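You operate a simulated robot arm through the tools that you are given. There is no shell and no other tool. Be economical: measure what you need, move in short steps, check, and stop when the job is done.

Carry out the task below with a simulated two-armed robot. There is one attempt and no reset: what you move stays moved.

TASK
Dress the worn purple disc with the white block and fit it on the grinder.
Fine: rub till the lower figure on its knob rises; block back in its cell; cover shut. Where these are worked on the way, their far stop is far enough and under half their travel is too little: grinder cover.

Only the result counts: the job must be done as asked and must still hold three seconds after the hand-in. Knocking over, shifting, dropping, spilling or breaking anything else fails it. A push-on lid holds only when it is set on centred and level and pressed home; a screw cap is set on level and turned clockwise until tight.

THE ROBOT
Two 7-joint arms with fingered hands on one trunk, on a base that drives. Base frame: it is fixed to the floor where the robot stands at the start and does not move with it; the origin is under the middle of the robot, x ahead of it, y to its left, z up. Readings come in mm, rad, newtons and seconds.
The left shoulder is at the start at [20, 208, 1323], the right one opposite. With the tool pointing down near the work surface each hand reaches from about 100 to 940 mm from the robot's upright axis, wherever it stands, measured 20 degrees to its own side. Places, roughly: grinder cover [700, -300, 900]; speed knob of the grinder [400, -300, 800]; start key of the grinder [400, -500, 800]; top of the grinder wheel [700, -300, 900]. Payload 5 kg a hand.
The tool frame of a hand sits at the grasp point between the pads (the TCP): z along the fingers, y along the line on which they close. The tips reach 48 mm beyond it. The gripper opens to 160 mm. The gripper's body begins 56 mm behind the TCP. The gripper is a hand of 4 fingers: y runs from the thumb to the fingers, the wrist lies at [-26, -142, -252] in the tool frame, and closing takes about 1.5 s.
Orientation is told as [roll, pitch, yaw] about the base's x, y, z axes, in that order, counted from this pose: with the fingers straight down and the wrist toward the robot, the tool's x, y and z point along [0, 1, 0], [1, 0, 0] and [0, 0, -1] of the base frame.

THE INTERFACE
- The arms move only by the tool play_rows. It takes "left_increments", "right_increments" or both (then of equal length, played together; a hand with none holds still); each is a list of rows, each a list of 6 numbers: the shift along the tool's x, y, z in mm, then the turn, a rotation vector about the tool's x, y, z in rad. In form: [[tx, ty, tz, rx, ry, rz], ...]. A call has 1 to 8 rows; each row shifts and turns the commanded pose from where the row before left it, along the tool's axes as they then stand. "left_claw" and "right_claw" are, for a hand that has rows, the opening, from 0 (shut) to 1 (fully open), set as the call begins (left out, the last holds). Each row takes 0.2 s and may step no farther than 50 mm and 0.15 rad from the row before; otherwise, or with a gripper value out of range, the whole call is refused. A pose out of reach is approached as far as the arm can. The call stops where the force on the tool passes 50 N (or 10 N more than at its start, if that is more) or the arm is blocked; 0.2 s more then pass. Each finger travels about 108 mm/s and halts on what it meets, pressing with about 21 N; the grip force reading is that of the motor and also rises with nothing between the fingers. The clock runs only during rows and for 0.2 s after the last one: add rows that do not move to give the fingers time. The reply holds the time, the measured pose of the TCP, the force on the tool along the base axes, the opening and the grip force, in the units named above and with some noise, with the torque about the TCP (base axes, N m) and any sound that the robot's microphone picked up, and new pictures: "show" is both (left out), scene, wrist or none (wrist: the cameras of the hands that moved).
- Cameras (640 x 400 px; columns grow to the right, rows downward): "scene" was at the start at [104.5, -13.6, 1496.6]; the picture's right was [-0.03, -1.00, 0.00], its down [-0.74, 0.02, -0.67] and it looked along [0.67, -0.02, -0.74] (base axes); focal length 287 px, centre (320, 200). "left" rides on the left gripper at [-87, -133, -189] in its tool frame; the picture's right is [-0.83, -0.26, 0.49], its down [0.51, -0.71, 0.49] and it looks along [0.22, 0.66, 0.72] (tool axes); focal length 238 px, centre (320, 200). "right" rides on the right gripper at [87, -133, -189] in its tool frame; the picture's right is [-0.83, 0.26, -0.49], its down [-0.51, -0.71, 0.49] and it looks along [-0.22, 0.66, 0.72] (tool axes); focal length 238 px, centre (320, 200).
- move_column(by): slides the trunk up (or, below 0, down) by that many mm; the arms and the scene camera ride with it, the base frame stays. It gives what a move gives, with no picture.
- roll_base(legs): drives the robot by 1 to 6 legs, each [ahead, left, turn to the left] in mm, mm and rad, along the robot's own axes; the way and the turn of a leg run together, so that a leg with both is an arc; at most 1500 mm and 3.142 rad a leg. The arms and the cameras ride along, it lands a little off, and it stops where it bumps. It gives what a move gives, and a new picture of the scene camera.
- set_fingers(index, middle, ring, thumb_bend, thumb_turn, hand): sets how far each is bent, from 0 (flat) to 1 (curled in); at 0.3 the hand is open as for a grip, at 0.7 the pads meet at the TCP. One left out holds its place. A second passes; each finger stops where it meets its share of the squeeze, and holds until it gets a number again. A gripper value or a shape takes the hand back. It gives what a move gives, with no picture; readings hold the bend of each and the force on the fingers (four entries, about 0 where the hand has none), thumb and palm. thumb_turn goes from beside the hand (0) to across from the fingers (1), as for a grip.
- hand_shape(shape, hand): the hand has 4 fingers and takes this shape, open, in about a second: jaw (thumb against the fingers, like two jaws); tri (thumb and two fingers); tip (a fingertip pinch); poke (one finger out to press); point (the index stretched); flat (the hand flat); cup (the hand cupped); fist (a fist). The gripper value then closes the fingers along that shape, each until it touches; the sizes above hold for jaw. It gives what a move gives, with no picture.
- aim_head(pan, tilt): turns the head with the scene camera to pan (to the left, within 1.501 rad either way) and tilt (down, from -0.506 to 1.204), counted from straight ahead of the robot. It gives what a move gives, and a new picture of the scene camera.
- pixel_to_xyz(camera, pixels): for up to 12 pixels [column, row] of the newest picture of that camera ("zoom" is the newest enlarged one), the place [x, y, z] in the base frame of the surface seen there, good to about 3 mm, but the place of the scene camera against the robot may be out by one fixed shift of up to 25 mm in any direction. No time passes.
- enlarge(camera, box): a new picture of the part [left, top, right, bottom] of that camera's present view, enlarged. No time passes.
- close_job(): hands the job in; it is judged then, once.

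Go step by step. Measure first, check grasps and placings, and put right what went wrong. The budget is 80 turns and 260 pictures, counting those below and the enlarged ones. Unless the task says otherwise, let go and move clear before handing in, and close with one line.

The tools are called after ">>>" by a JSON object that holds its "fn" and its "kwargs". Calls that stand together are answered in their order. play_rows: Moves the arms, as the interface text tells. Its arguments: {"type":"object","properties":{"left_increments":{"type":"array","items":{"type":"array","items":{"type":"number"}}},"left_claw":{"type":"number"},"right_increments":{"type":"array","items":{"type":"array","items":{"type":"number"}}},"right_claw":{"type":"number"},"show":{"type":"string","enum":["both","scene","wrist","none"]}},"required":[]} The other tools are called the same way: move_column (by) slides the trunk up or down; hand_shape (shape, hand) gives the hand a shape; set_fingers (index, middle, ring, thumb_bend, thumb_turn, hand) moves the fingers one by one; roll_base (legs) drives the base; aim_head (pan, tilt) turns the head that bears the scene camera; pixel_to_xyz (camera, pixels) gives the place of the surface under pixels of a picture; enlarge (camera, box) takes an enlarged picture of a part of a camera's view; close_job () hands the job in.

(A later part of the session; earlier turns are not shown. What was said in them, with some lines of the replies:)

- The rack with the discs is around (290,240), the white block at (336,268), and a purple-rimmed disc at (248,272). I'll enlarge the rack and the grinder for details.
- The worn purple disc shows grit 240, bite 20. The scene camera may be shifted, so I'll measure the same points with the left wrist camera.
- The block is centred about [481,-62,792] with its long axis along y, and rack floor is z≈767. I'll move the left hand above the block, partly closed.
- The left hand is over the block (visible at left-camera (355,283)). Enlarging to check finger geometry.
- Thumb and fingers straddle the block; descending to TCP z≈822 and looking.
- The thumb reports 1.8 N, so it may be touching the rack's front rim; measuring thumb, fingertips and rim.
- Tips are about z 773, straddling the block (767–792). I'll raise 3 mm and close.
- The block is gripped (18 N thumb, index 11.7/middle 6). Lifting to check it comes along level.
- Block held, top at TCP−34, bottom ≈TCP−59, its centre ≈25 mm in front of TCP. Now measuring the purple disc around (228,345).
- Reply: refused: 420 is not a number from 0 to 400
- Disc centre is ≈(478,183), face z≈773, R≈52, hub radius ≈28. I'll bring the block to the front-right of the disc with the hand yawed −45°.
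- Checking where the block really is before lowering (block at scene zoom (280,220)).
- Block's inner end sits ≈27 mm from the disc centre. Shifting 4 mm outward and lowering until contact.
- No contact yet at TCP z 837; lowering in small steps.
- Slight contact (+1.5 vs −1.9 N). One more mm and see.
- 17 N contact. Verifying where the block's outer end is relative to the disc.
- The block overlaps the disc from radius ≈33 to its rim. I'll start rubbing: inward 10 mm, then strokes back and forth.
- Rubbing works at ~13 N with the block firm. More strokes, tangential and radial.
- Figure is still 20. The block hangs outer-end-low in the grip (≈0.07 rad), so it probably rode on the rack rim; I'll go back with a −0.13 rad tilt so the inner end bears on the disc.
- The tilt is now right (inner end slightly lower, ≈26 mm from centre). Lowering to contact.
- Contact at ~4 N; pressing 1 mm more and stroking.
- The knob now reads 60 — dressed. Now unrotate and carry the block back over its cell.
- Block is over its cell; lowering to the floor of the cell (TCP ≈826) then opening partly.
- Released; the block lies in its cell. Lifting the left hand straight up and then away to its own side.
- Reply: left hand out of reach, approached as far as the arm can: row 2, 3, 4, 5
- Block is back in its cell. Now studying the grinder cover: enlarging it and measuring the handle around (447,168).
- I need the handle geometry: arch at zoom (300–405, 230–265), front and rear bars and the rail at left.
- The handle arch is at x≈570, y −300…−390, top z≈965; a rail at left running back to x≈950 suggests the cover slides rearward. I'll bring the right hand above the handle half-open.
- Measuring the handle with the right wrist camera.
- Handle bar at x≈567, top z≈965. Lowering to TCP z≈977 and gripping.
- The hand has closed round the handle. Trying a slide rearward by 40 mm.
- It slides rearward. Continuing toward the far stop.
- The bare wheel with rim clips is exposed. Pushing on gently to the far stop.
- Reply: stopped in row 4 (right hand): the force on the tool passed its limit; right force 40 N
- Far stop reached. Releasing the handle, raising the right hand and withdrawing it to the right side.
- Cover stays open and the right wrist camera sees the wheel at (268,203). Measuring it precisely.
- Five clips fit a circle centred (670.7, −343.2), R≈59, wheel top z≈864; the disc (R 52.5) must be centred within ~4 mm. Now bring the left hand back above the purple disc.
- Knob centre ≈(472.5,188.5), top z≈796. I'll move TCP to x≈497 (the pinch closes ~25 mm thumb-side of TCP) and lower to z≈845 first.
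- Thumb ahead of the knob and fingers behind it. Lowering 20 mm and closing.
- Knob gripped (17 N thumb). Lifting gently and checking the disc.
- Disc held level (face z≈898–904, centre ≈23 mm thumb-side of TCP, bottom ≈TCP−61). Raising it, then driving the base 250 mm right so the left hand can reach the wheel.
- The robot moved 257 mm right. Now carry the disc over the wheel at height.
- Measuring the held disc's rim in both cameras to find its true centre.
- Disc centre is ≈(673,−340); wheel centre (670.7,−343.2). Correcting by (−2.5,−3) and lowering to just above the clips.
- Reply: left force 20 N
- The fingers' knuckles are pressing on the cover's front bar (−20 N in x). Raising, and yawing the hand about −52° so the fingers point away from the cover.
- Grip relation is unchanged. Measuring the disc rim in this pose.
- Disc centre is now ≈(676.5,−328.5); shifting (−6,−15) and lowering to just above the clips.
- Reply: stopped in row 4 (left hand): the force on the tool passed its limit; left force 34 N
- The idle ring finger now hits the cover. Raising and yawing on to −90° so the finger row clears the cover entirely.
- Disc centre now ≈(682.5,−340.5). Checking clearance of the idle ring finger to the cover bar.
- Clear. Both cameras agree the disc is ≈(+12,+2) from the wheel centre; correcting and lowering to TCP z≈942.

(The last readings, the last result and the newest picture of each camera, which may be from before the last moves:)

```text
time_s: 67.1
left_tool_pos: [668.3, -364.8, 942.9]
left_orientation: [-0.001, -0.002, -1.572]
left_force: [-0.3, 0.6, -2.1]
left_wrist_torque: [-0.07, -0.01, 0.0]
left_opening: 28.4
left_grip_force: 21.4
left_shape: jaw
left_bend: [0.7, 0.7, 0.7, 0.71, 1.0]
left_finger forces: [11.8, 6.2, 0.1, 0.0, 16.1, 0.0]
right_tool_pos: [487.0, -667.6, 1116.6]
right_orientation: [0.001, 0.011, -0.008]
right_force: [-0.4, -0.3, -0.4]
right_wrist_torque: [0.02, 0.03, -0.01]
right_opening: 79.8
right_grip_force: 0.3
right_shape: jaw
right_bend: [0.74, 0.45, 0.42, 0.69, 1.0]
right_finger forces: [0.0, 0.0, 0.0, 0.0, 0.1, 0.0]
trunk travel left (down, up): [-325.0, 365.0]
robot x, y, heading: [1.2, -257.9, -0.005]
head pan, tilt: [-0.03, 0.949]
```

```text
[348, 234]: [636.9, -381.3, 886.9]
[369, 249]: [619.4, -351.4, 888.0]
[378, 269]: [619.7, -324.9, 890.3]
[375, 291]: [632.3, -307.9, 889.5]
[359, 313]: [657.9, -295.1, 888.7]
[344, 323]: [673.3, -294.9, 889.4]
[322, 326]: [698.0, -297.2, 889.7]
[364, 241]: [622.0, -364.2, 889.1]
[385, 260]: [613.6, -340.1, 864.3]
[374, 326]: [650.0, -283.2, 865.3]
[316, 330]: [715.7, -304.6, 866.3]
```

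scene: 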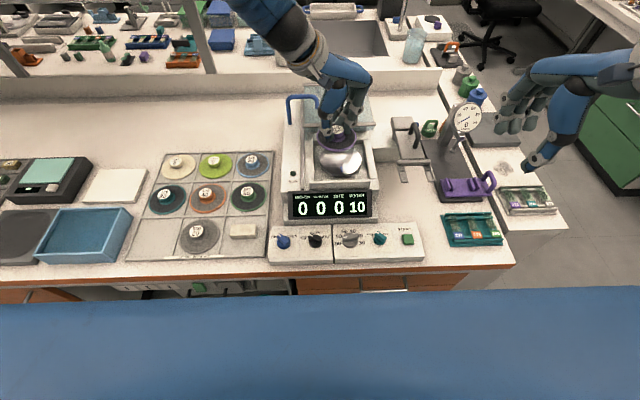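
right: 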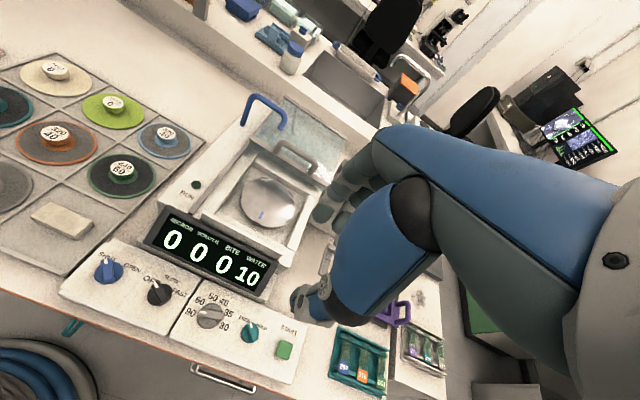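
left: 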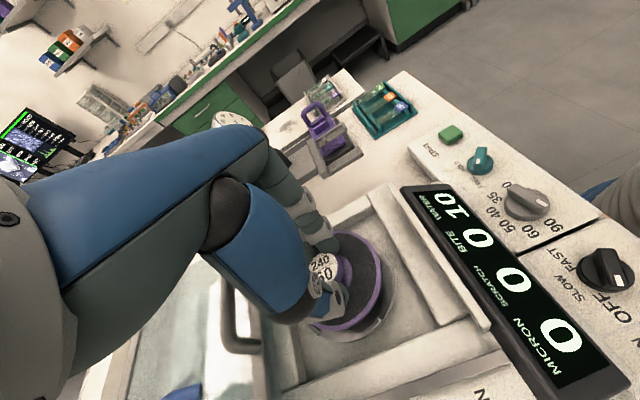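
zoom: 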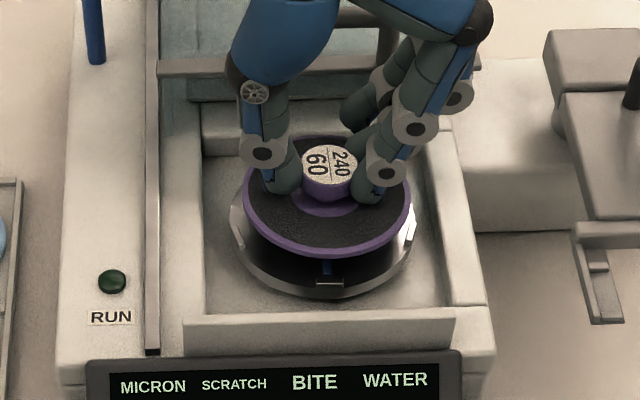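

Alignment is within ~2 mm in both views. Nudging +1 mm in y and lowering onto the wheel.

>>> {"fn": "play_rows", "kwargs": {"left_increments": [[0, -1, 6, 0, 0, 0], [0, 0, 5, 0, 0, 0], [0, 0, 3, 0, 0, 0], [0, 0, 2, 0, 0, 0], [0, 0, 1, 0, 0, 0], [0, 0, 0, 0, 0, 0]], "show": "none"}}

>>> {"fn": "enlarge", "kwargs": {"camera": "scene", "box": [290, 110, 390, 200]}}

>>> {"fn": "enlarge", "kwargs": {"camera": "left", "box": [240, 200, 440, 350]}}

```text
time_s: 68.5
left_tool_pos: [669.5, -364.1, 925.5]
left_orientation: [-0.002, -0.004, -1.57]
left_force: [-0.4, 0.5, -0.7]
left_wrist_torque: [-0.05, 0.04, -0.03]
left_opening: 28.4
left_grip_force: 21.0
left_shape: jaw
left_bend: [0.7, 0.7, 0.7, 0.71, 1.0]
left_finger forces: [11.9, 6.2, 0.0, 0.0, 16.1, 0.0]
right_tool_pos: [488.0, -668.6, 1116.2]
right_orientation: [-0.001, 0.01, -0.006]
right_force: [-0.1, 0.0, -0.1]
right_wrist_torque: [-0.01, 0.0, 0.04]
right_opening: 79.8
right_grip_force: 0.0
right_shape: jaw
right_bend: [0.74, 0.45, 0.42, 0.69, 1.0]
right_finger forces: [0.0, 0.1, 0.1, 0.1, 0.0, 0.0]
trunk travel left (down, up): [-325.0, 365.0]
robot x, y, heading: [1.5, -263.4, -0.008]
head pan, tilt: [-0.03, 0.949]
```

```text
4.44 times, centred on (340, 155) of scene
```

zoom: 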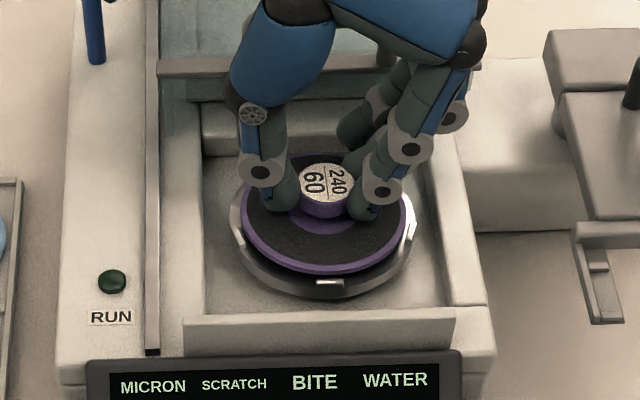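

```text
2.67 times, centred on (340, 275) of left
```

zoom: 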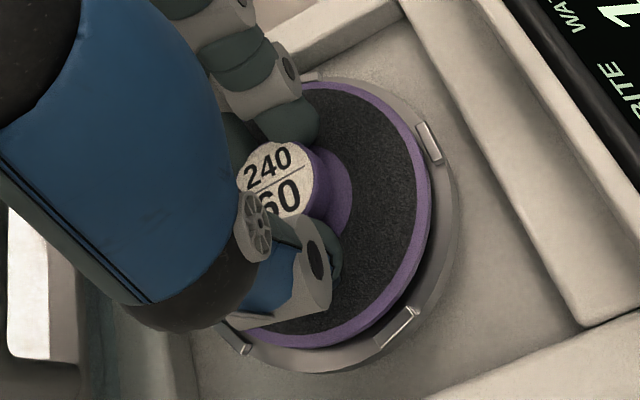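

Still slightly above; continuing down in 1–1.5 mm steps until contact.

>>> {"fn": "play_rows", "kwargs": {"left_increments": [[0, 0, 1.5, 0, 0, 0], [0, 0, 1.5, 0, 0, 0], [0, 0, 1, 0, 0, 0], [0, 0, 0, 0, 0, 0]], "show": "none"}}

>>> {"fn": "enlarge", "kwargs": {"camera": "scene", "box": [290, 110, 390, 200]}}

>>> {"fn": "enlarge", "kwargs": {"camera": "left", "box": [240, 200, 440, 350]}}

```text
time_s: 69.5
left_tool_pos: [670.7, -364.0, 922.8]
left_orientation: [-0.001, -0.001, -1.569]
left_force: [-0.1, -0.8, -0.6]
left_wrist_torque: [-0.05, 0.01, 0.0]
left_opening: 28.7
left_grip_force: 21.3
left_shape: jaw
left_bend: [0.7, 0.7, 0.7, 0.71, 1.0]
left_finger forces: [11.8, 6.5, 0.0, 0.0, 16.4, 0.1]
right_tool_pos: [488.0, -667.4, 1115.9]
right_orientation: [-0.001, 0.01, -0.007]
right_force: [0.1, -0.4, 0.4]
right_wrist_torque: [-0.02, 0.0, -0.03]
right_opening: 79.8
right_grip_force: 0.0
right_shape: jaw
right_bend: [0.74, 0.45, 0.42, 0.69, 1.0]
right_finger forces: [0.1, 0.1, 0.0, 0.1, 0.0, 0.0]
trunk travel left (down, up): [-325.0, 365.0]
robot x, y, heading: [-1.8, -256.1, -0.011]
head pan, tilt: [-0.03, 0.949]
```

```text
4.44 times, centred on (340, 155) of scene
```

zoom: 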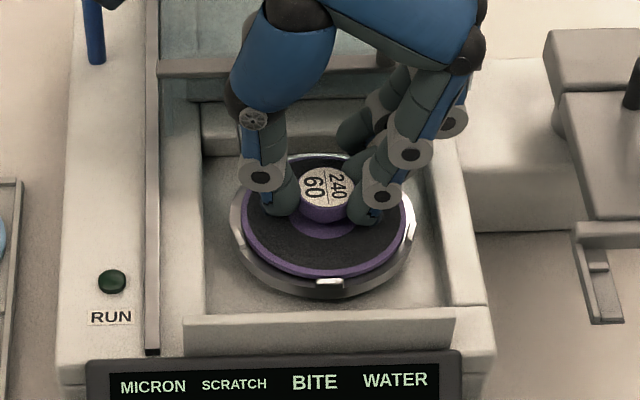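

```text
2.67 times, centred on (340, 275) of left
```

zoom: 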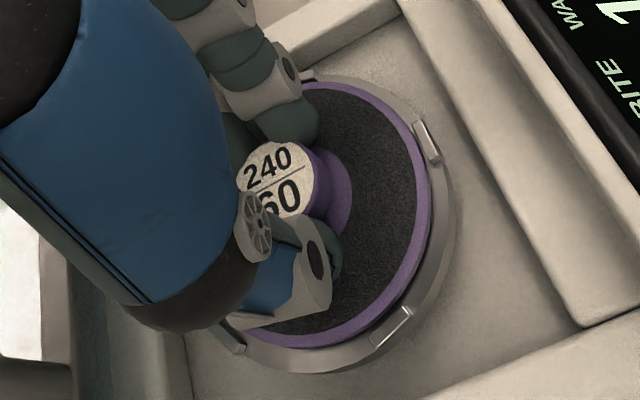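

>>> {"fn": "play_rows", "kwargs": {"left_increments": [[0, 0, 1, 0, 0, 0], [0, 0, 1, 0, 0, 0], [0, 0, 0, 0, 0, 0]], "show": "none"}}

>>> {"fn": "enlarge", "kwargs": {"camera": "left", "box": [290, 210, 420, 340]}}

>>> {"fn": "pixel_to_xyz", "kwargs": {"camera": "zoom", "pixels": [[413, 250], [399, 135], [445, 160], [370, 330], [395, 320]]}}

```text
time_s: 70.3
left_tool_pos: [668.9, -363.3, 921.3]
left_orientation: [-0.003, -0.003, -1.571]
left_force: [0.0, 0.1, 7.6]
left_wrist_torque: [0.13, 0.0, 0.0]
left_opening: 28.8
left_grip_force: 21.0
left_shape: jaw
left_bend: [0.7, 0.7, 0.7, 0.71, 1.0]
left_finger forces: [12.5, 7.5, 0.0, 0.0, 18.3, 0.0]
right_tool_pos: [486.5, -668.2, 1116.7]
right_orientation: [0.002, 0.009, -0.007]
right_force: [0.0, 0.5, -0.3]
right_wrist_torque: [0.0, 0.02, 0.03]
right_opening: 79.7
right_grip_force: 0.2
right_shape: jaw
right_bend: [0.74, 0.45, 0.42, 0.69, 1.0]
right_finger forces: [0.0, 0.0, 0.1, 0.0, 0.0, 0.1]
trunk travel left (down, up): [-325.0, 365.0]
robot x, y, heading: [-1.4, -257.2, -0.008]
head pan, tilt: [-0.03, 0.949]
```

```text
3.08 times, centred on (355, 275) of left
```

zoom: 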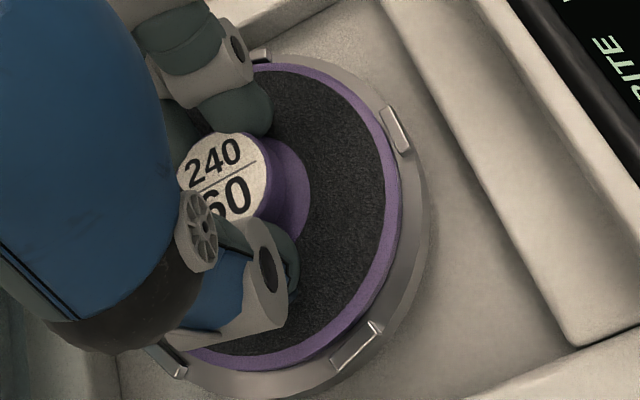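

```text
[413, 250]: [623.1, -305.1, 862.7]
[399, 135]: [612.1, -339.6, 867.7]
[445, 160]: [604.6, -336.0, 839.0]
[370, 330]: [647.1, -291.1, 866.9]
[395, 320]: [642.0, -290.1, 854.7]
```

Contact at 7.6 N and the disc lies inside the clips. Pressing home a little (≈20 N), then releasing.

>>> {"fn": "play_rows", "kwargs": {"left_increments": [[0, 0, 1, 0, 0, 0], [0, 0, 0.5, 0, 0, 0], [0, 0, 0, 0, 0, 0]], "show": "none"}}

>>> {"fn": "play_rows", "kwargs": {"left_increments": [[0, 0, -1, 0, 0, 0], [0, 0, 0, 0, 0, 0], [0, 0, 0, 0, 0, 0], [0, 0, 0, 0, 0, 0], [0, 0, 0, 0, 0, 0]], "left_claw": 0.4, "show": "none"}}

>>> {"fn": "enlarge", "kwargs": {"camera": "left", "box": [290, 210, 420, 340]}}

```text
time_s: 71.1
left_tool_pos: [669.1, -364.5, 920.4]
left_orientation: [0.0, -0.004, -1.572]
left_force: [-0.1, 0.7, 20.4]
left_wrist_torque: [0.35, -0.02, 0.0]
left_opening: 29.1
left_grip_force: 21.7
left_shape: jaw
left_bend: [0.7, 0.7, 0.7, 0.71, 1.0]
left_finger forces: [14.2, 9.0, 0.1, 0.1, 20.8, 0.0]
right_tool_pos: [487.9, -667.3, 1116.2]
right_orientation: [-0.002, 0.01, -0.006]
right_force: [-1.2, 0.5, 0.4]
right_wrist_torque: [-0.01, 0.01, -0.02]
right_opening: 79.9
right_grip_force: 0.0
right_shape: jaw
right_bend: [0.74, 0.45, 0.42, 0.69, 1.0]
right_finger forces: [0.0, 0.0, 0.0, 0.0, 0.0, 0.1]
trunk travel left (down, up): [-325.0, 365.0]
robot x, y, heading: [-6.4, -259.8, -0.006]
head pan, tilt: [-0.03, 0.949]
```

```text
time_s: 72.3
left_tool_pos: [668.8, -363.3, 920.4]
left_orientation: [-0.004, -0.001, -1.571]
left_force: [0.4, 2.5, 0.7]
left_wrist_torque: [0.09, 0.04, 0.03]
left_opening: 65.3
left_grip_force: 0.0
left_shape: jaw
left_bend: [0.74, 0.49, 0.47, 0.72, 1.0]
left_finger forces: [0.0, 0.0, 0.0, 0.0, 2.4, 0.0]
right_tool_pos: [487.9, -668.1, 1115.2]
right_orientation: [-0.001, 0.01, -0.007]
right_force: [0.4, 0.1, 0.0]
right_wrist_torque: [-0.02, 0.04, 0.03]
right_opening: 79.6
right_grip_force: 0.1
right_shape: jaw
right_bend: [0.74, 0.45, 0.42, 0.69, 1.0]
right_finger forces: [0.1, 0.0, 0.1, 0.1, 0.0, 0.0]
trunk travel left (down, up): [-325.0, 365.0]
robot x, y, heading: [0.7, -258.6, -0.004]
head pan, tilt: [-0.03, 0.949]
```

```text
3.08 times, centred on (355, 275) of left
```

zoom: 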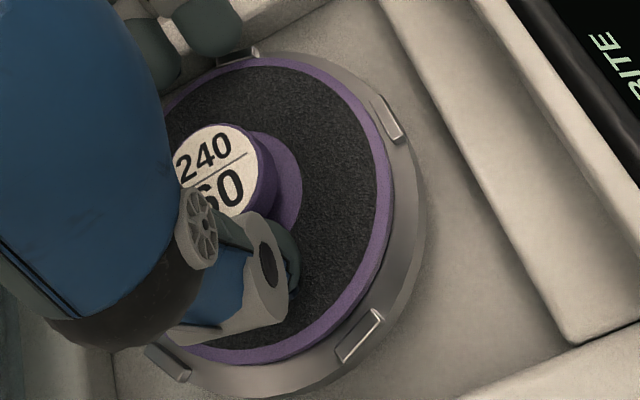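

Released, but the thumb still leans on the knob (2.4 N). Easing the hand 7 mm thumb-side, then lifting straight up.

>>> {"fn": "play_rows", "kwargs": {"left_increments": [[0, -4, 0, 0, 0, 0], [0, -3, 0, 0, 0, 0], [0, 0, -10, 0, 0, 0], [0, 0, -20, 0, 0, 0], [0, 0, -40, 0, 0, 0], [0, 0, -45, 0, 0, 0], [0, 0, 0, 0, 0, 0]], "show": "wrist"}}

>>> {"fn": "enlarge", "kwargs": {"camera": "left", "box": [290, 210, 420, 340]}}

>>> {"fn": "enlarge", "kwargs": {"camera": "scene", "box": [290, 110, 390, 200]}}

```text
time_s: 73.9
left_tool_pos: [669.2, -357.5, 1034.1]
left_orientation: [-0.004, -0.004, -1.571]
left_force: [0.4, 0.3, -1.1]
left_wrist_torque: [-0.04, 0.03, 0.0]
left_opening: 64.2
left_grip_force: 0.1
left_shape: jaw
left_bend: [0.74, 0.49, 0.47, 0.72, 1.0]
left_finger forces: [0.0, 0.1, 0.1, 0.0, 0.0, 0.1]
right_tool_pos: [489.2, -666.7, 1114.7]
right_orientation: [0.0, 0.009, -0.006]
right_force: [0.5, 0.6, -0.7]
right_wrist_torque: [-0.01, 0.08, 0.0]
right_opening: 79.7
right_grip_force: 0.1
right_shape: jaw
right_bend: [0.74, 0.45, 0.42, 0.69, 1.0]
right_finger forces: [0.1, 0.0, 0.1, 0.0, 0.0, 0.1]
trunk travel left (down, up): [-325.0, 365.0]
robot x, y, heading: [-0.2, -259.9, -0.008]
head pan, tilt: [-0.03, 0.949]
```

left: 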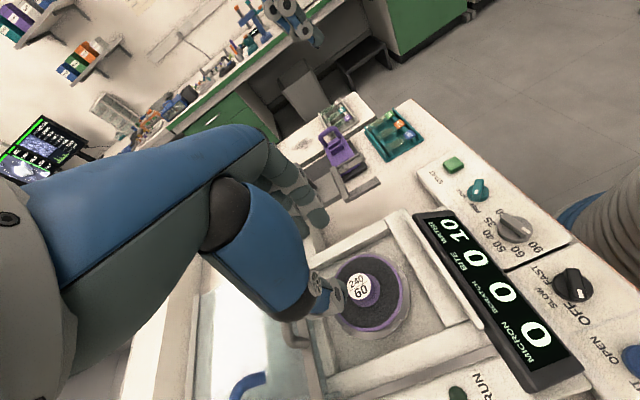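

```text
3.08 times, centred on (355, 275) of left
```

zoom: 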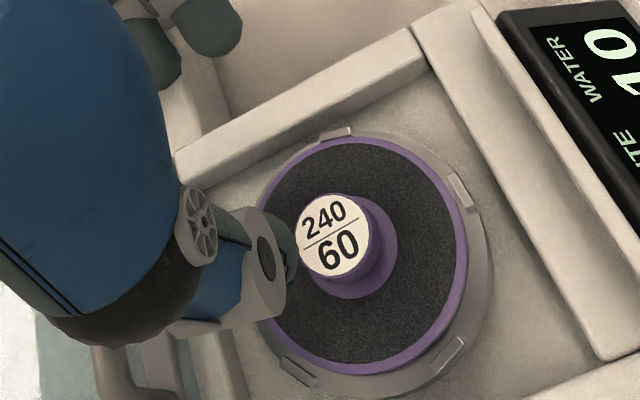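

```text
4.44 times, centred on (340, 155) of scene
```

zoom: 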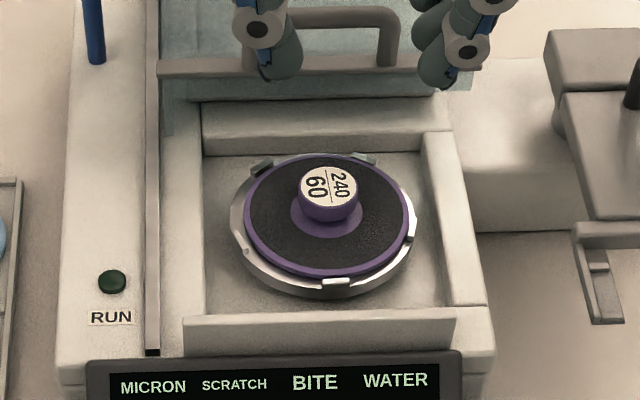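

The disc sits inside all five clips. Checking its level and centring by measurement, and the display.

>>> {"fn": "pixel_to_xyz", "kwargs": {"camera": "zoom", "pixels": [[250, 215], [401, 215], [325, 272], [320, 158], [270, 256], [380, 255], [275, 172], [380, 172], [412, 226], [262, 166], [335, 282], [330, 178]]}}

>>> {"fn": "pixel_to_xyz", "kwargs": {"camera": "left", "pixels": [[357, 256], [380, 258], [399, 272], [404, 290], [395, 312], [382, 326], [360, 331], [346, 325], [401, 272], [402, 324], [354, 254]]}}

>>> {"fn": "enlarge", "kwargs": {"camera": "scene", "box": [260, 110, 440, 270]}}

```text
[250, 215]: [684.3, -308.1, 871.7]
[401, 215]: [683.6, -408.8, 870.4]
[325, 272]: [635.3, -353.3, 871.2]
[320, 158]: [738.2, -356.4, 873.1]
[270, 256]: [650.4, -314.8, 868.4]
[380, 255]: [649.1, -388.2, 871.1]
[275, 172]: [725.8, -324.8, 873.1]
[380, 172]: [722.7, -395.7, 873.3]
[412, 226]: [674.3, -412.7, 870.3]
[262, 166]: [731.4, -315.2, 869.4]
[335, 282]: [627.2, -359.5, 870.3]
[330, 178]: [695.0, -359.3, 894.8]
```

```text
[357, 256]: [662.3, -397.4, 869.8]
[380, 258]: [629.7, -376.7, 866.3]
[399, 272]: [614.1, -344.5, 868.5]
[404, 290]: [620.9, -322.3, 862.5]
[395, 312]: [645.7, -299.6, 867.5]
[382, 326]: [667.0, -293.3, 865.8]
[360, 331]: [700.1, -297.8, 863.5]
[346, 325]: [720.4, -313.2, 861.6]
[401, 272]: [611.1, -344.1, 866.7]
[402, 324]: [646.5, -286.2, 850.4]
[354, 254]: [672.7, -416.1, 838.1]
```

```text
2.50 times, centred on (350, 190) of scene
```

zoom: 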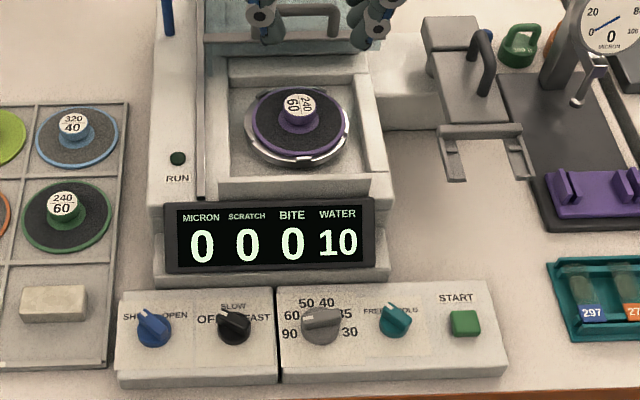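

The disc is level (870–873) and inside the clips. Withdrawing the left hand up and left, unyawing it.

>>> {"fn": "play_rows", "kwargs": {"left_increments": [[0, 0, -40, 0, 0, 0], [-10, -20, -30, 0, 0, 0], [-20, -40, 0, 0, 0, 0], [-20, -40, 0, 0, 0, 0], [-20, -40, 0, 0, 0, 0], [-20, -40, 0, 0, 0, 0], [-20, -40, 0, 0, 0, 0], [-15, -40, 0, 0, 0, 0]], "show": "none"}}

>>> {"fn": "play_rows", "kwargs": {"left_increments": [[0, 0, 0, 0, 0, -0.145], [0, 0, 0, 0, 0, -0.145], [0, 0, 0, 0, 0, -0.145], [0, 0, 0, 0, 0, -0.145], [0, 0, 0, 0, 0, -0.145], [0, 0, 0, 0, 0, -0.145], [0, 0, 0, 0, 0, -0.145], [0, 0, 0, 0, 0, -0.145]], "show": "none"}}

>>> {"fn": "roll_base", "kwargs": {"legs": [[0, 240, 0]]}}

```text
time_s: 75.7
left_tool_pos: [545.2, -93.5, 1104.8]
left_orientation: [-0.001, -0.002, -1.572]
left_force: [0.1, 0.5, 0.8]
left_wrist_torque: [-0.06, -0.04, 0.05]
left_opening: 64.1
left_grip_force: 0.0
left_shape: jaw
left_bend: [0.74, 0.49, 0.47, 0.72, 1.0]
left_finger forces: [0.0, 0.0, 0.1, 0.0, 0.1, 0.1]
right_tool_pos: [486.4, -665.9, 1116.4]
right_orientation: [-0.002, 0.007, -0.006]
right_force: [-0.8, 0.4, 0.8]
right_wrist_torque: [-0.11, -0.04, -0.04]
right_opening: 79.8
right_grip_force: 0.2
right_shape: jaw
right_bend: [0.74, 0.45, 0.42, 0.69, 1.0]
right_finger forces: [0.1, 0.0, 0.1, 0.1, 0.1, 0.0]
trunk travel left (down, up): [-325.0, 365.0]
robot x, y, heading: [-3.8, -261.4, -0.007]
head pan, tilt: [-0.03, 0.949]
```

```text
time_s: 77.5
left_tool_pos: [543.9, -97.6, 1104.9]
left_orientation: [-0.002, 0.0, -0.407]
left_force: [0.1, -0.6, -0.8]
left_wrist_torque: [0.03, 0.0, -0.02]
left_opening: 64.0
left_grip_force: 0.1
left_shape: jaw
left_bend: [0.74, 0.49, 0.47, 0.72, 1.0]
left_finger forces: [0.0, 0.0, 0.0, 0.0, 0.1, 0.0]
right_tool_pos: [487.5, -669.5, 1116.4]
right_orientation: [0.001, 0.009, -0.007]
right_force: [-0.1, -0.6, -0.8]
right_wrist_torque: [0.11, -0.07, 0.02]
right_opening: 79.8
right_grip_force: 0.0
right_shape: jaw
right_bend: [0.74, 0.45, 0.42, 0.69, 1.0]
right_finger forces: [0.0, 0.0, 0.1, 0.0, 0.1, 0.0]
trunk travel left (down, up): [-325.0, 365.0]
robot x, y, heading: [-3.4, -255.8, -0.004]
head pan, tilt: [-0.03, 0.949]
```

```text
time_s: 79.3
left_tool_pos: [546.2, 142.2, 1103.3]
left_orientation: [-0.004, 0.003, -0.412]
left_force: [0.3, 1.1, 0.5]
left_wrist_torque: [-0.05, -0.01, 0.01]
left_opening: 64.0
left_grip_force: 0.0
left_shape: jaw
left_bend: [0.74, 0.49, 0.47, 0.72, 1.0]
left_finger forces: [0.0, 0.0, 0.0, 0.1, 0.0, 0.1]
right_tool_pos: [489.6, -429.6, 1116.0]
right_orientation: [0.0, 0.009, -0.007]
right_force: [-0.1, 0.2, 0.3]
right_wrist_torque: [-0.08, 0.02, -0.02]
right_opening: 79.8
right_grip_force: 0.2
right_shape: jaw
right_bend: [0.74, 0.45, 0.42, 0.69, 1.0]
right_finger forces: [0.0, 0.1, 0.1, 0.0, 0.0, 0.1]
trunk travel left (down, up): [-325.0, 365.0]
robot x, y, heading: [-2.0, -20.1, -0.007]
head pan, tilt: [-0.03, 0.949]
```

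scene: 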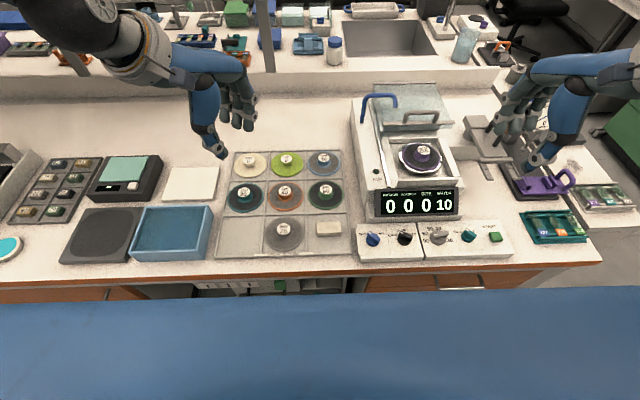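

Now bring the right hand back above the cover handle.

>>> {"fn": "play_rows", "kwargs": {"right_increments": [[12, 41, 0, 0, 0, 0], [12, 41, 0, 0, 0, 0], [12, 41, 0, 0, 0, 0], [12, 41, 0, 0, 0, 0], [12, 41, 8, 0, 0, 0], [12, 41, 8, 0, 0, 0], [12, 41, 8, 0, 0, 0], [0, 0, 0, 0, 0, 0]], "right_claw": 0.5, "show": "wrist"}}

>>> {"fn": "enlarge", "kwargs": {"camera": "scene", "box": [350, 70, 480, 200]}}

>>> {"fn": "enlarge", "kwargs": {"camera": "right", "box": [180, 150, 400, 330]}}

```text
time_s: 81.1
left_tool_pos: [545.8, 141.2, 1105.3]
left_orientation: [-0.004, 0.0, -0.412]
left_force: [-1.2, -0.6, 0.5]
left_wrist_torque: [0.05, -0.09, 0.02]
left_opening: 64.0
left_grip_force: 0.0
left_shape: jaw
left_bend: [0.74, 0.49, 0.47, 0.72, 1.0]
left_finger forces: [0.0, 0.0, 0.0, 0.0, 0.0, 0.0]
right_tool_pos: [776.0, -348.8, 1092.7]
right_orientation: [0.001, 0.009, -0.008]
right_force: [-0.3, -0.1, 0.5]
right_wrist_torque: [-0.01, -0.09, 0.02]
right_opening: 79.9
right_grip_force: 0.0
right_shape: jaw
right_bend: [0.74, 0.45, 0.42, 0.69, 1.0]
right_finger forces: [0.0, 0.0, 0.1, 0.1, 0.0, 0.1]
trunk travel left (down, up): [-325.0, 365.0]
robot x, y, heading: [0.4, -24.3, -0.013]
head pan, tilt: [-0.03, 0.949]
```

right: 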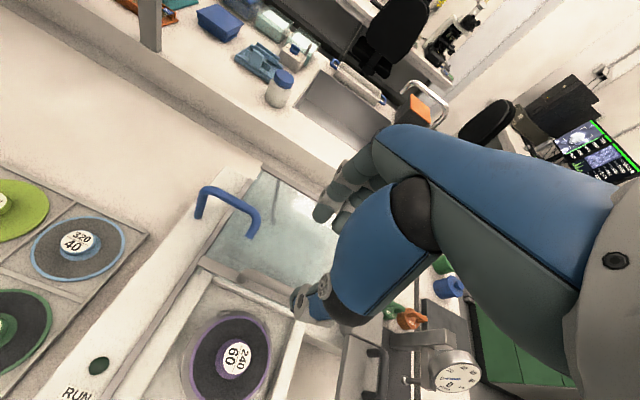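

```text
3.08 times, centred on (415, 135) of scene
```

zoom: 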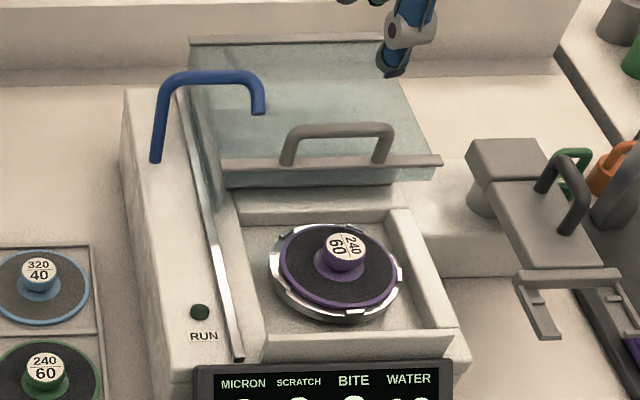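

```text
2.22 times, centred on (290, 240) of right
```

zoom: 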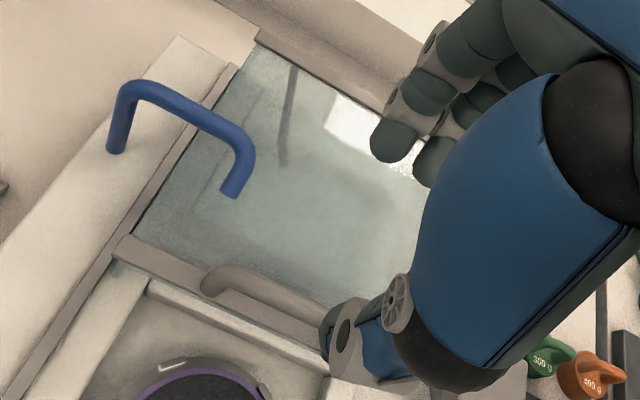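

>>> {"fn": "pixel_to_xyz", "kwargs": {"camera": "zoom", "pixels": [[230, 270], [260, 280], [290, 292], [210, 275], [180, 265], [240, 190]]}}

```text
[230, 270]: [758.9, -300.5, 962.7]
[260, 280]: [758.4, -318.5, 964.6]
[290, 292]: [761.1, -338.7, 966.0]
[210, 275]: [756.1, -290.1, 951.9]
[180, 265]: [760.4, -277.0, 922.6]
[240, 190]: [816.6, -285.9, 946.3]
```

Handle bar is at x≈760, top z≈965. Lowering onto it and gripping.

>>> {"fn": "play_rows", "kwargs": {"right_increments": [[4, -15, 20, 0, 0, 0], [0, 0, 40, 0, 0, 0], [0, 0, 40, 0, 0, 0], [0, 0, 15, 0, 0, 0], [0, 0, 0, 0, 0, 0]], "show": "none"}}

>>> {"fn": "play_rows", "kwargs": {"right_increments": [[0, 0, 0, 0, 0, 0], [0, 0, 0, 0, 0, 0], [0, 0, 0, 0, 0, 0], [0, 0, 0, 0, 0, 0], [0, 0, 0, 0, 0, 0], [0, 0, 0, 0, 0, 0]], "right_claw": 0.0, "show": "none"}}

>>> {"fn": "enlarge", "kwargs": {"camera": "scene", "box": [350, 70, 480, 200]}}

```text
time_s: 82.3
left_tool_pos: [546.7, 140.9, 1102.7]
left_orientation: [-0.005, 0.002, -0.412]
left_force: [0.7, -0.4, -0.4]
left_wrist_torque: [0.02, 0.02, 0.02]
left_opening: 64.0
left_grip_force: 0.0
left_shape: jaw
left_bend: [0.74, 0.49, 0.47, 0.72, 1.0]
left_finger forces: [0.0, 0.0, 0.0, 0.1, 0.1, 0.0]
right_tool_pos: [760.8, -343.0, 974.7]
right_orientation: [-0.002, 0.01, -0.007]
right_force: [0.5, 1.0, 0.5]
right_wrist_torque: [0.01, 0.01, -0.01]
right_opening: 80.0
right_grip_force: 0.0
right_shape: jaw
right_bend: [0.74, 0.45, 0.42, 0.69, 1.0]
right_finger forces: [0.1, 0.0, 0.0, 0.0, 0.1, 0.0]
trunk travel left (down, up): [-325.0, 365.0]
robot x, y, heading: [-1.4, -21.3, -0.011]
head pan, tilt: [-0.03, 0.949]
```

```text
time_s: 83.7
left_tool_pos: [545.9, 140.7, 1102.9]
left_orientation: [-0.003, 0.001, -0.412]
left_force: [-0.3, -0.3, 0.2]
left_wrist_torque: [-0.01, 0.0, -0.03]
left_opening: 63.8
left_grip_force: 0.1
left_shape: jaw
left_bend: [0.74, 0.49, 0.47, 0.72, 1.0]
left_finger forces: [0.0, 0.0, 0.0, 0.1, 0.0, 0.1]
right_tool_pos: [761.9, -343.8, 972.3]
right_orientation: [0.001, 0.01, -0.008]
right_force: [-0.4, 1.0, -8.3]
right_wrist_torque: [-0.08, -0.05, 0.09]
right_opening: 0.2
right_grip_force: 21.1
right_shape: jaw
right_bend: [0.7, 0.7, 0.69, 0.72, 1.0]
right_finger forces: [12.1, 1.7, 3.7, 0.2, 19.1, 0.0]
trunk travel left (down, up): [-325.0, 365.0]
robot x, y, heading: [-1.3, -19.7, -0.007]
head pan, tilt: [-0.03, 0.949]
```

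```text
3.08 times, centred on (415, 135) of scene
```

zoom: 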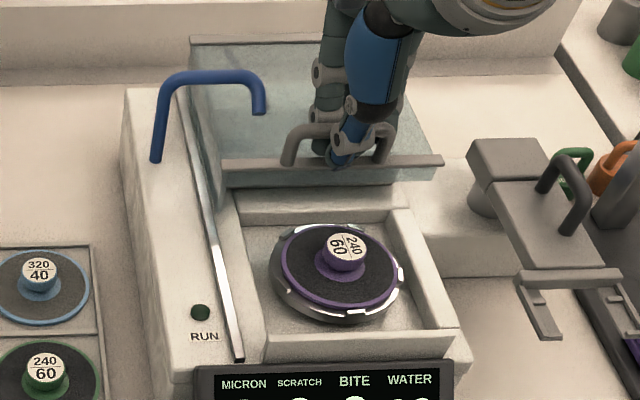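

Gripped. Sliding the cover shut, watching forces.

>>> {"fn": "play_rows", "kwargs": {"right_increments": [[0, -12, 0, 0, 0, 0], [0, -15, 0, 0, 0, 0], [0, -15, 0, 0, 0, 0], [0, -15, 0, 0, 0, 0], [0, -15, 0, 0, 0, 0], [0, -15, 0, 0, 0, 0], [0, -15, 0, 0, 0, 0]], "show": "none"}}

>>> {"fn": "enlarge", "kwargs": {"camera": "scene", "box": [350, 70, 480, 200]}}

```text
time_s: 85.3
left_tool_pos: [547.4, 140.5, 1103.2]
left_orientation: [-0.002, 0.001, -0.413]
left_force: [0.3, 0.5, 0.7]
left_wrist_torque: [0.02, 0.01, -0.01]
left_opening: 64.2
left_grip_force: 0.0
left_shape: jaw
left_bend: [0.74, 0.49, 0.47, 0.72, 1.0]
left_finger forces: [0.1, 0.0, 0.1, 0.1, 0.1, 0.1]
right_tool_pos: [658.2, -344.1, 974.9]
right_orientation: [-0.001, 0.014, -0.007]
right_force: [-1.5, 3.5, -26.4]
right_wrist_torque: [0.08, -0.08, 0.06]
right_opening: 0.0
right_grip_force: 20.9
right_shape: jaw
right_bend: [0.7, 0.7, 0.69, 0.72, 1.0]
right_finger forces: [13.5, 3.3, 2.8, 0.0, 20.5, 0.0]
trunk travel left (down, up): [-325.0, 365.0]
robot x, y, heading: [0.5, -17.5, -0.004]
head pan, tilt: [-0.03, 0.949]
```

```text
3.08 times, centred on (415, 135) of scene
```

zoom: 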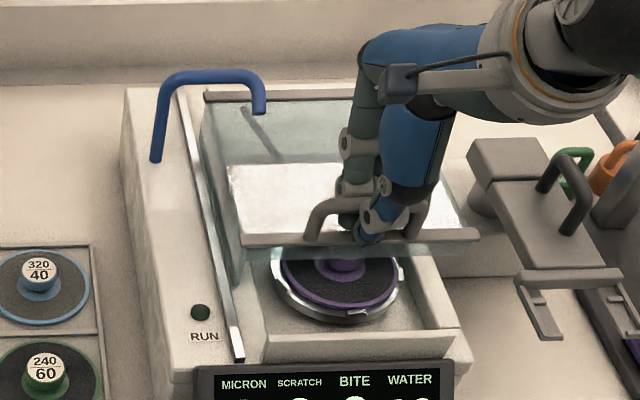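

Moving well; the hand drifted slightly up (−26 N), so I'll add 2 mm down and continue to the stop.

>>> {"fn": "play_rows", "kwargs": {"right_increments": [[0, -12, 1.5, 0, 0, 0], [0, -15, 0.5, 0, 0, 0], [0, -15, 0, 0, 0, 0], [0, -15, 0, 0, 0, 0], [0, -14, 0, 0, 0, 0], [0, -10, 0, 0, 0, 0], [0, -8, 0, 0, 0, 0], [0, 0, 0, 0, 0, 0]], "show": "none"}}

>>> {"fn": "enlarge", "kwargs": {"camera": "scene", "box": [350, 70, 480, 200]}}

```text
time_s: 87.1
left_tool_pos: [546.1, 141.0, 1104.1]
left_orientation: [-0.002, 0.001, -0.412]
left_force: [-0.4, -0.2, -0.5]
left_wrist_torque: [-0.01, -0.01, 0.01]
left_opening: 64.1
left_grip_force: 0.0
left_shape: jaw
left_bend: [0.74, 0.49, 0.47, 0.72, 1.0]
left_finger forces: [0.0, 0.0, 0.0, 0.0, 0.0, 0.0]
right_tool_pos: [570.6, -343.7, 973.4]
right_orientation: [-0.001, 0.011, -0.008]
right_force: [3.1, -1.7, -22.1]
right_wrist_torque: [-0.04, -0.21, 0.11]
right_opening: 0.0
right_grip_force: 21.0
right_shape: jaw
right_bend: [0.7, 0.7, 0.69, 0.72, 1.0]
right_finger forces: [14.0, 3.1, 3.8, 0.0, 18.7, 0.0]
trunk travel left (down, up): [-325.0, 365.0]
robot x, y, heading: [-0.5, -19.0, -0.008]
head pan, tilt: [-0.03, 0.949]
```

```text
3.08 times, centred on (415, 135) of scene
```

zoom: 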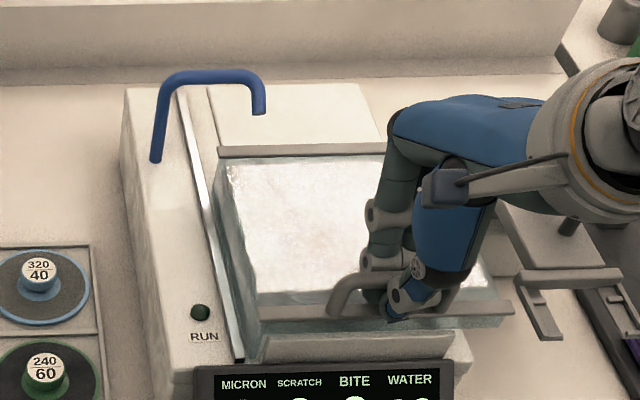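

Nearly shut; pulling on to feel the stop.

>>> {"fn": "play_rows", "kwargs": {"right_increments": [[0, -3, 0, 0, 0, 0], [0, -3, 0, 0, 0, 0], [0, -3, 0, 0, 0, 0], [0, 0, 0, 0, 0, 0]], "show": "none"}}

```text
time_s: 88.1
left_tool_pos: [549.1, 140.3, 1102.9]
left_orientation: [-0.003, 0.004, -0.411]
left_force: [-1.0, -0.1, 0.1]
left_wrist_torque: [0.01, -0.01, -0.01]
left_opening: 63.8
left_grip_force: 0.1
left_shape: jaw
left_bend: [0.74, 0.49, 0.47, 0.72, 1.0]
left_finger forces: [0.1, 0.0, 0.0, 0.0, 0.0, 0.0]
right_tool_pos: [564.6, -344.8, 973.8]
right_orientation: [0.0, 0.008, -0.009]
right_force: [26.3, -5.4, -14.2]
right_wrist_torque: [-0.1, -0.59, 0.09]
right_opening: 0.1
right_grip_force: 20.9
right_shape: jaw
right_bend: [0.7, 0.7, 0.65, 0.72, 1.0]
right_finger forces: [20.3, 5.5, 4.8, 0.0, 13.0, 0.0]
trunk travel left (down, up): [-325.0, 365.0]
robot x, y, heading: [0.6, -20.7, -0.005]
head pan, tilt: [-0.03, 0.949]
```

At the shut stop (26 N). Releasing, lifting the right hand clear and checking.

>>> {"fn": "play_rows", "kwargs": {"right_increments": [[0, 0, 0, 0, 0, 0], [0, 0, 0, 0, 0, 0], [0, 0, 0, 0, 0, 0], [0, 0, 0, 0, 0, 0], [0, 0, -10, 0, 0, 0], [0, 0, -35, 0, 0, 0], [0, 0, -45, 0, 0, 0], [0, 0, -45, 0, 0, 0]], "right_claw": 0.5, "show": "none"}}

>>> {"fn": "play_rows", "kwargs": {"right_increments": [[-40, -10, 0, 0, 0, 0], [-40, -10, 0, 0, 0, 0], [-30, -10, 0, 0, 0, 0], [0, 0, 0, 0, 0, 0]], "show": "scene"}}

>>> {"fn": "enlarge", "kwargs": {"camera": "scene", "box": [350, 70, 510, 260]}}

>>> {"fn": "enlarge", "kwargs": {"camera": "scene", "box": [200, 140, 360, 270]}}

```text
time_s: 89.9
left_tool_pos: [545.3, 141.5, 1104.8]
left_orientation: [-0.002, 0.0, -0.41]
left_force: [0.3, 0.5, 0.1]
left_wrist_torque: [0.0, -0.11, 0.0]
left_opening: 63.9
left_grip_force: 0.0
left_shape: jaw
left_bend: [0.74, 0.49, 0.47, 0.72, 1.0]
left_finger forces: [0.0, 0.0, 0.1, 0.0, 0.1, 0.0]
right_tool_pos: [559.9, -339.8, 1109.7]
right_orientation: [-0.001, 0.01, -0.008]
right_force: [-1.3, 0.2, 0.0]
right_wrist_torque: [-0.05, -0.18, 0.01]
right_opening: 79.8
right_grip_force: 0.1
right_shape: jaw
right_bend: [0.74, 0.45, 0.42, 0.7, 1.0]
right_finger forces: [0.0, 0.0, 0.0, 0.1, 0.0, 0.0]
trunk travel left (down, up): [-325.0, 365.0]
robot x, y, heading: [-0.5, -21.8, -0.009]
head pan, tilt: [-0.03, 0.949]
```

```text
time_s: 90.9
left_tool_pos: [546.2, 142.3, 1104.3]
left_orientation: [-0.003, 0.002, -0.413]
left_force: [-0.5, 0.7, 0.3]
left_wrist_torque: [-0.04, 0.02, 0.0]
left_opening: 63.9
left_grip_force: 0.0
left_shape: jaw
left_bend: [0.74, 0.49, 0.47, 0.72, 1.0]
left_finger forces: [0.1, 0.1, 0.0, 0.0, 0.0, 0.0]
right_tool_pos: [530.9, -450.5, 1110.7]
right_orientation: [-0.003, 0.01, -0.008]
right_force: [0.1, 0.2, 0.7]
right_wrist_torque: [-0.08, 0.01, 0.01]
right_opening: 79.7
right_grip_force: 0.1
right_shape: jaw
right_bend: [0.74, 0.45, 0.42, 0.7, 1.0]
right_finger forces: [0.1, 0.1, 0.0, 0.0, 0.0, 0.0]
trunk travel left (down, up): [-325.0, 365.0]
robot x, y, heading: [1.0, -21.2, -0.006]
head pan, tilt: [-0.03, 0.949]
```

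scene: 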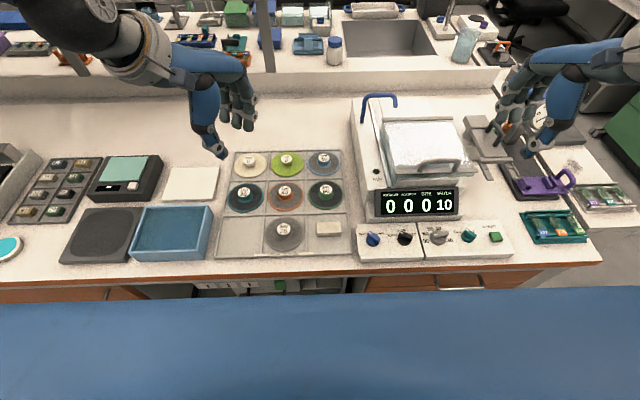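

```text
2.11 times, centred on (430, 165) of scene
```

zoom: 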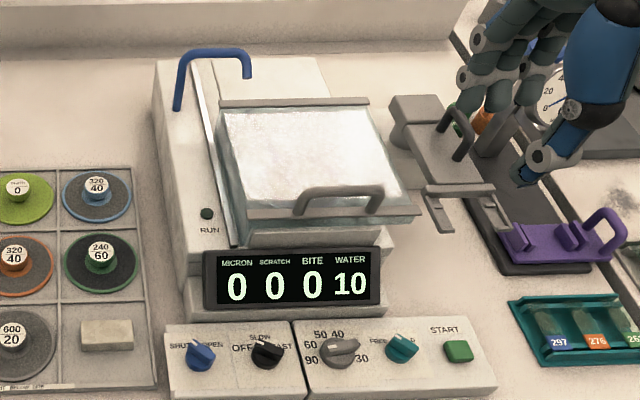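

```text
3.08 times, centred on (280, 205) of scene
```

zoom: 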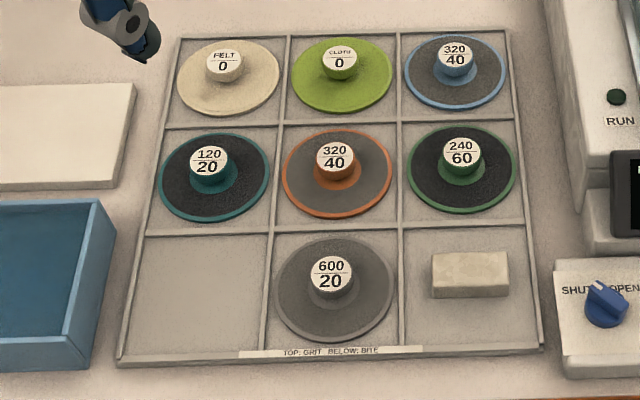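

The disc is dressed and its knob now reads 60. It sits on the wheel inside the clips, the block is back in its cell, the cover is shut and both hands are clear, so I'm handing in.

>>> {"fn": "close_job", "kwargs": {}}

```text
The job is handed in.
```

The job is handed in: I rubbed the worn purple disc with the white block until its lower figure rose from 20 to 60, then fitted it on the grinder wheel. It sits level inside all five clips, about 3 mm off-centre. The block is back in its cell, the cover is shut against its stop, and both hands are clear. The grinder's BITE display still reads 0, and I did not run it.
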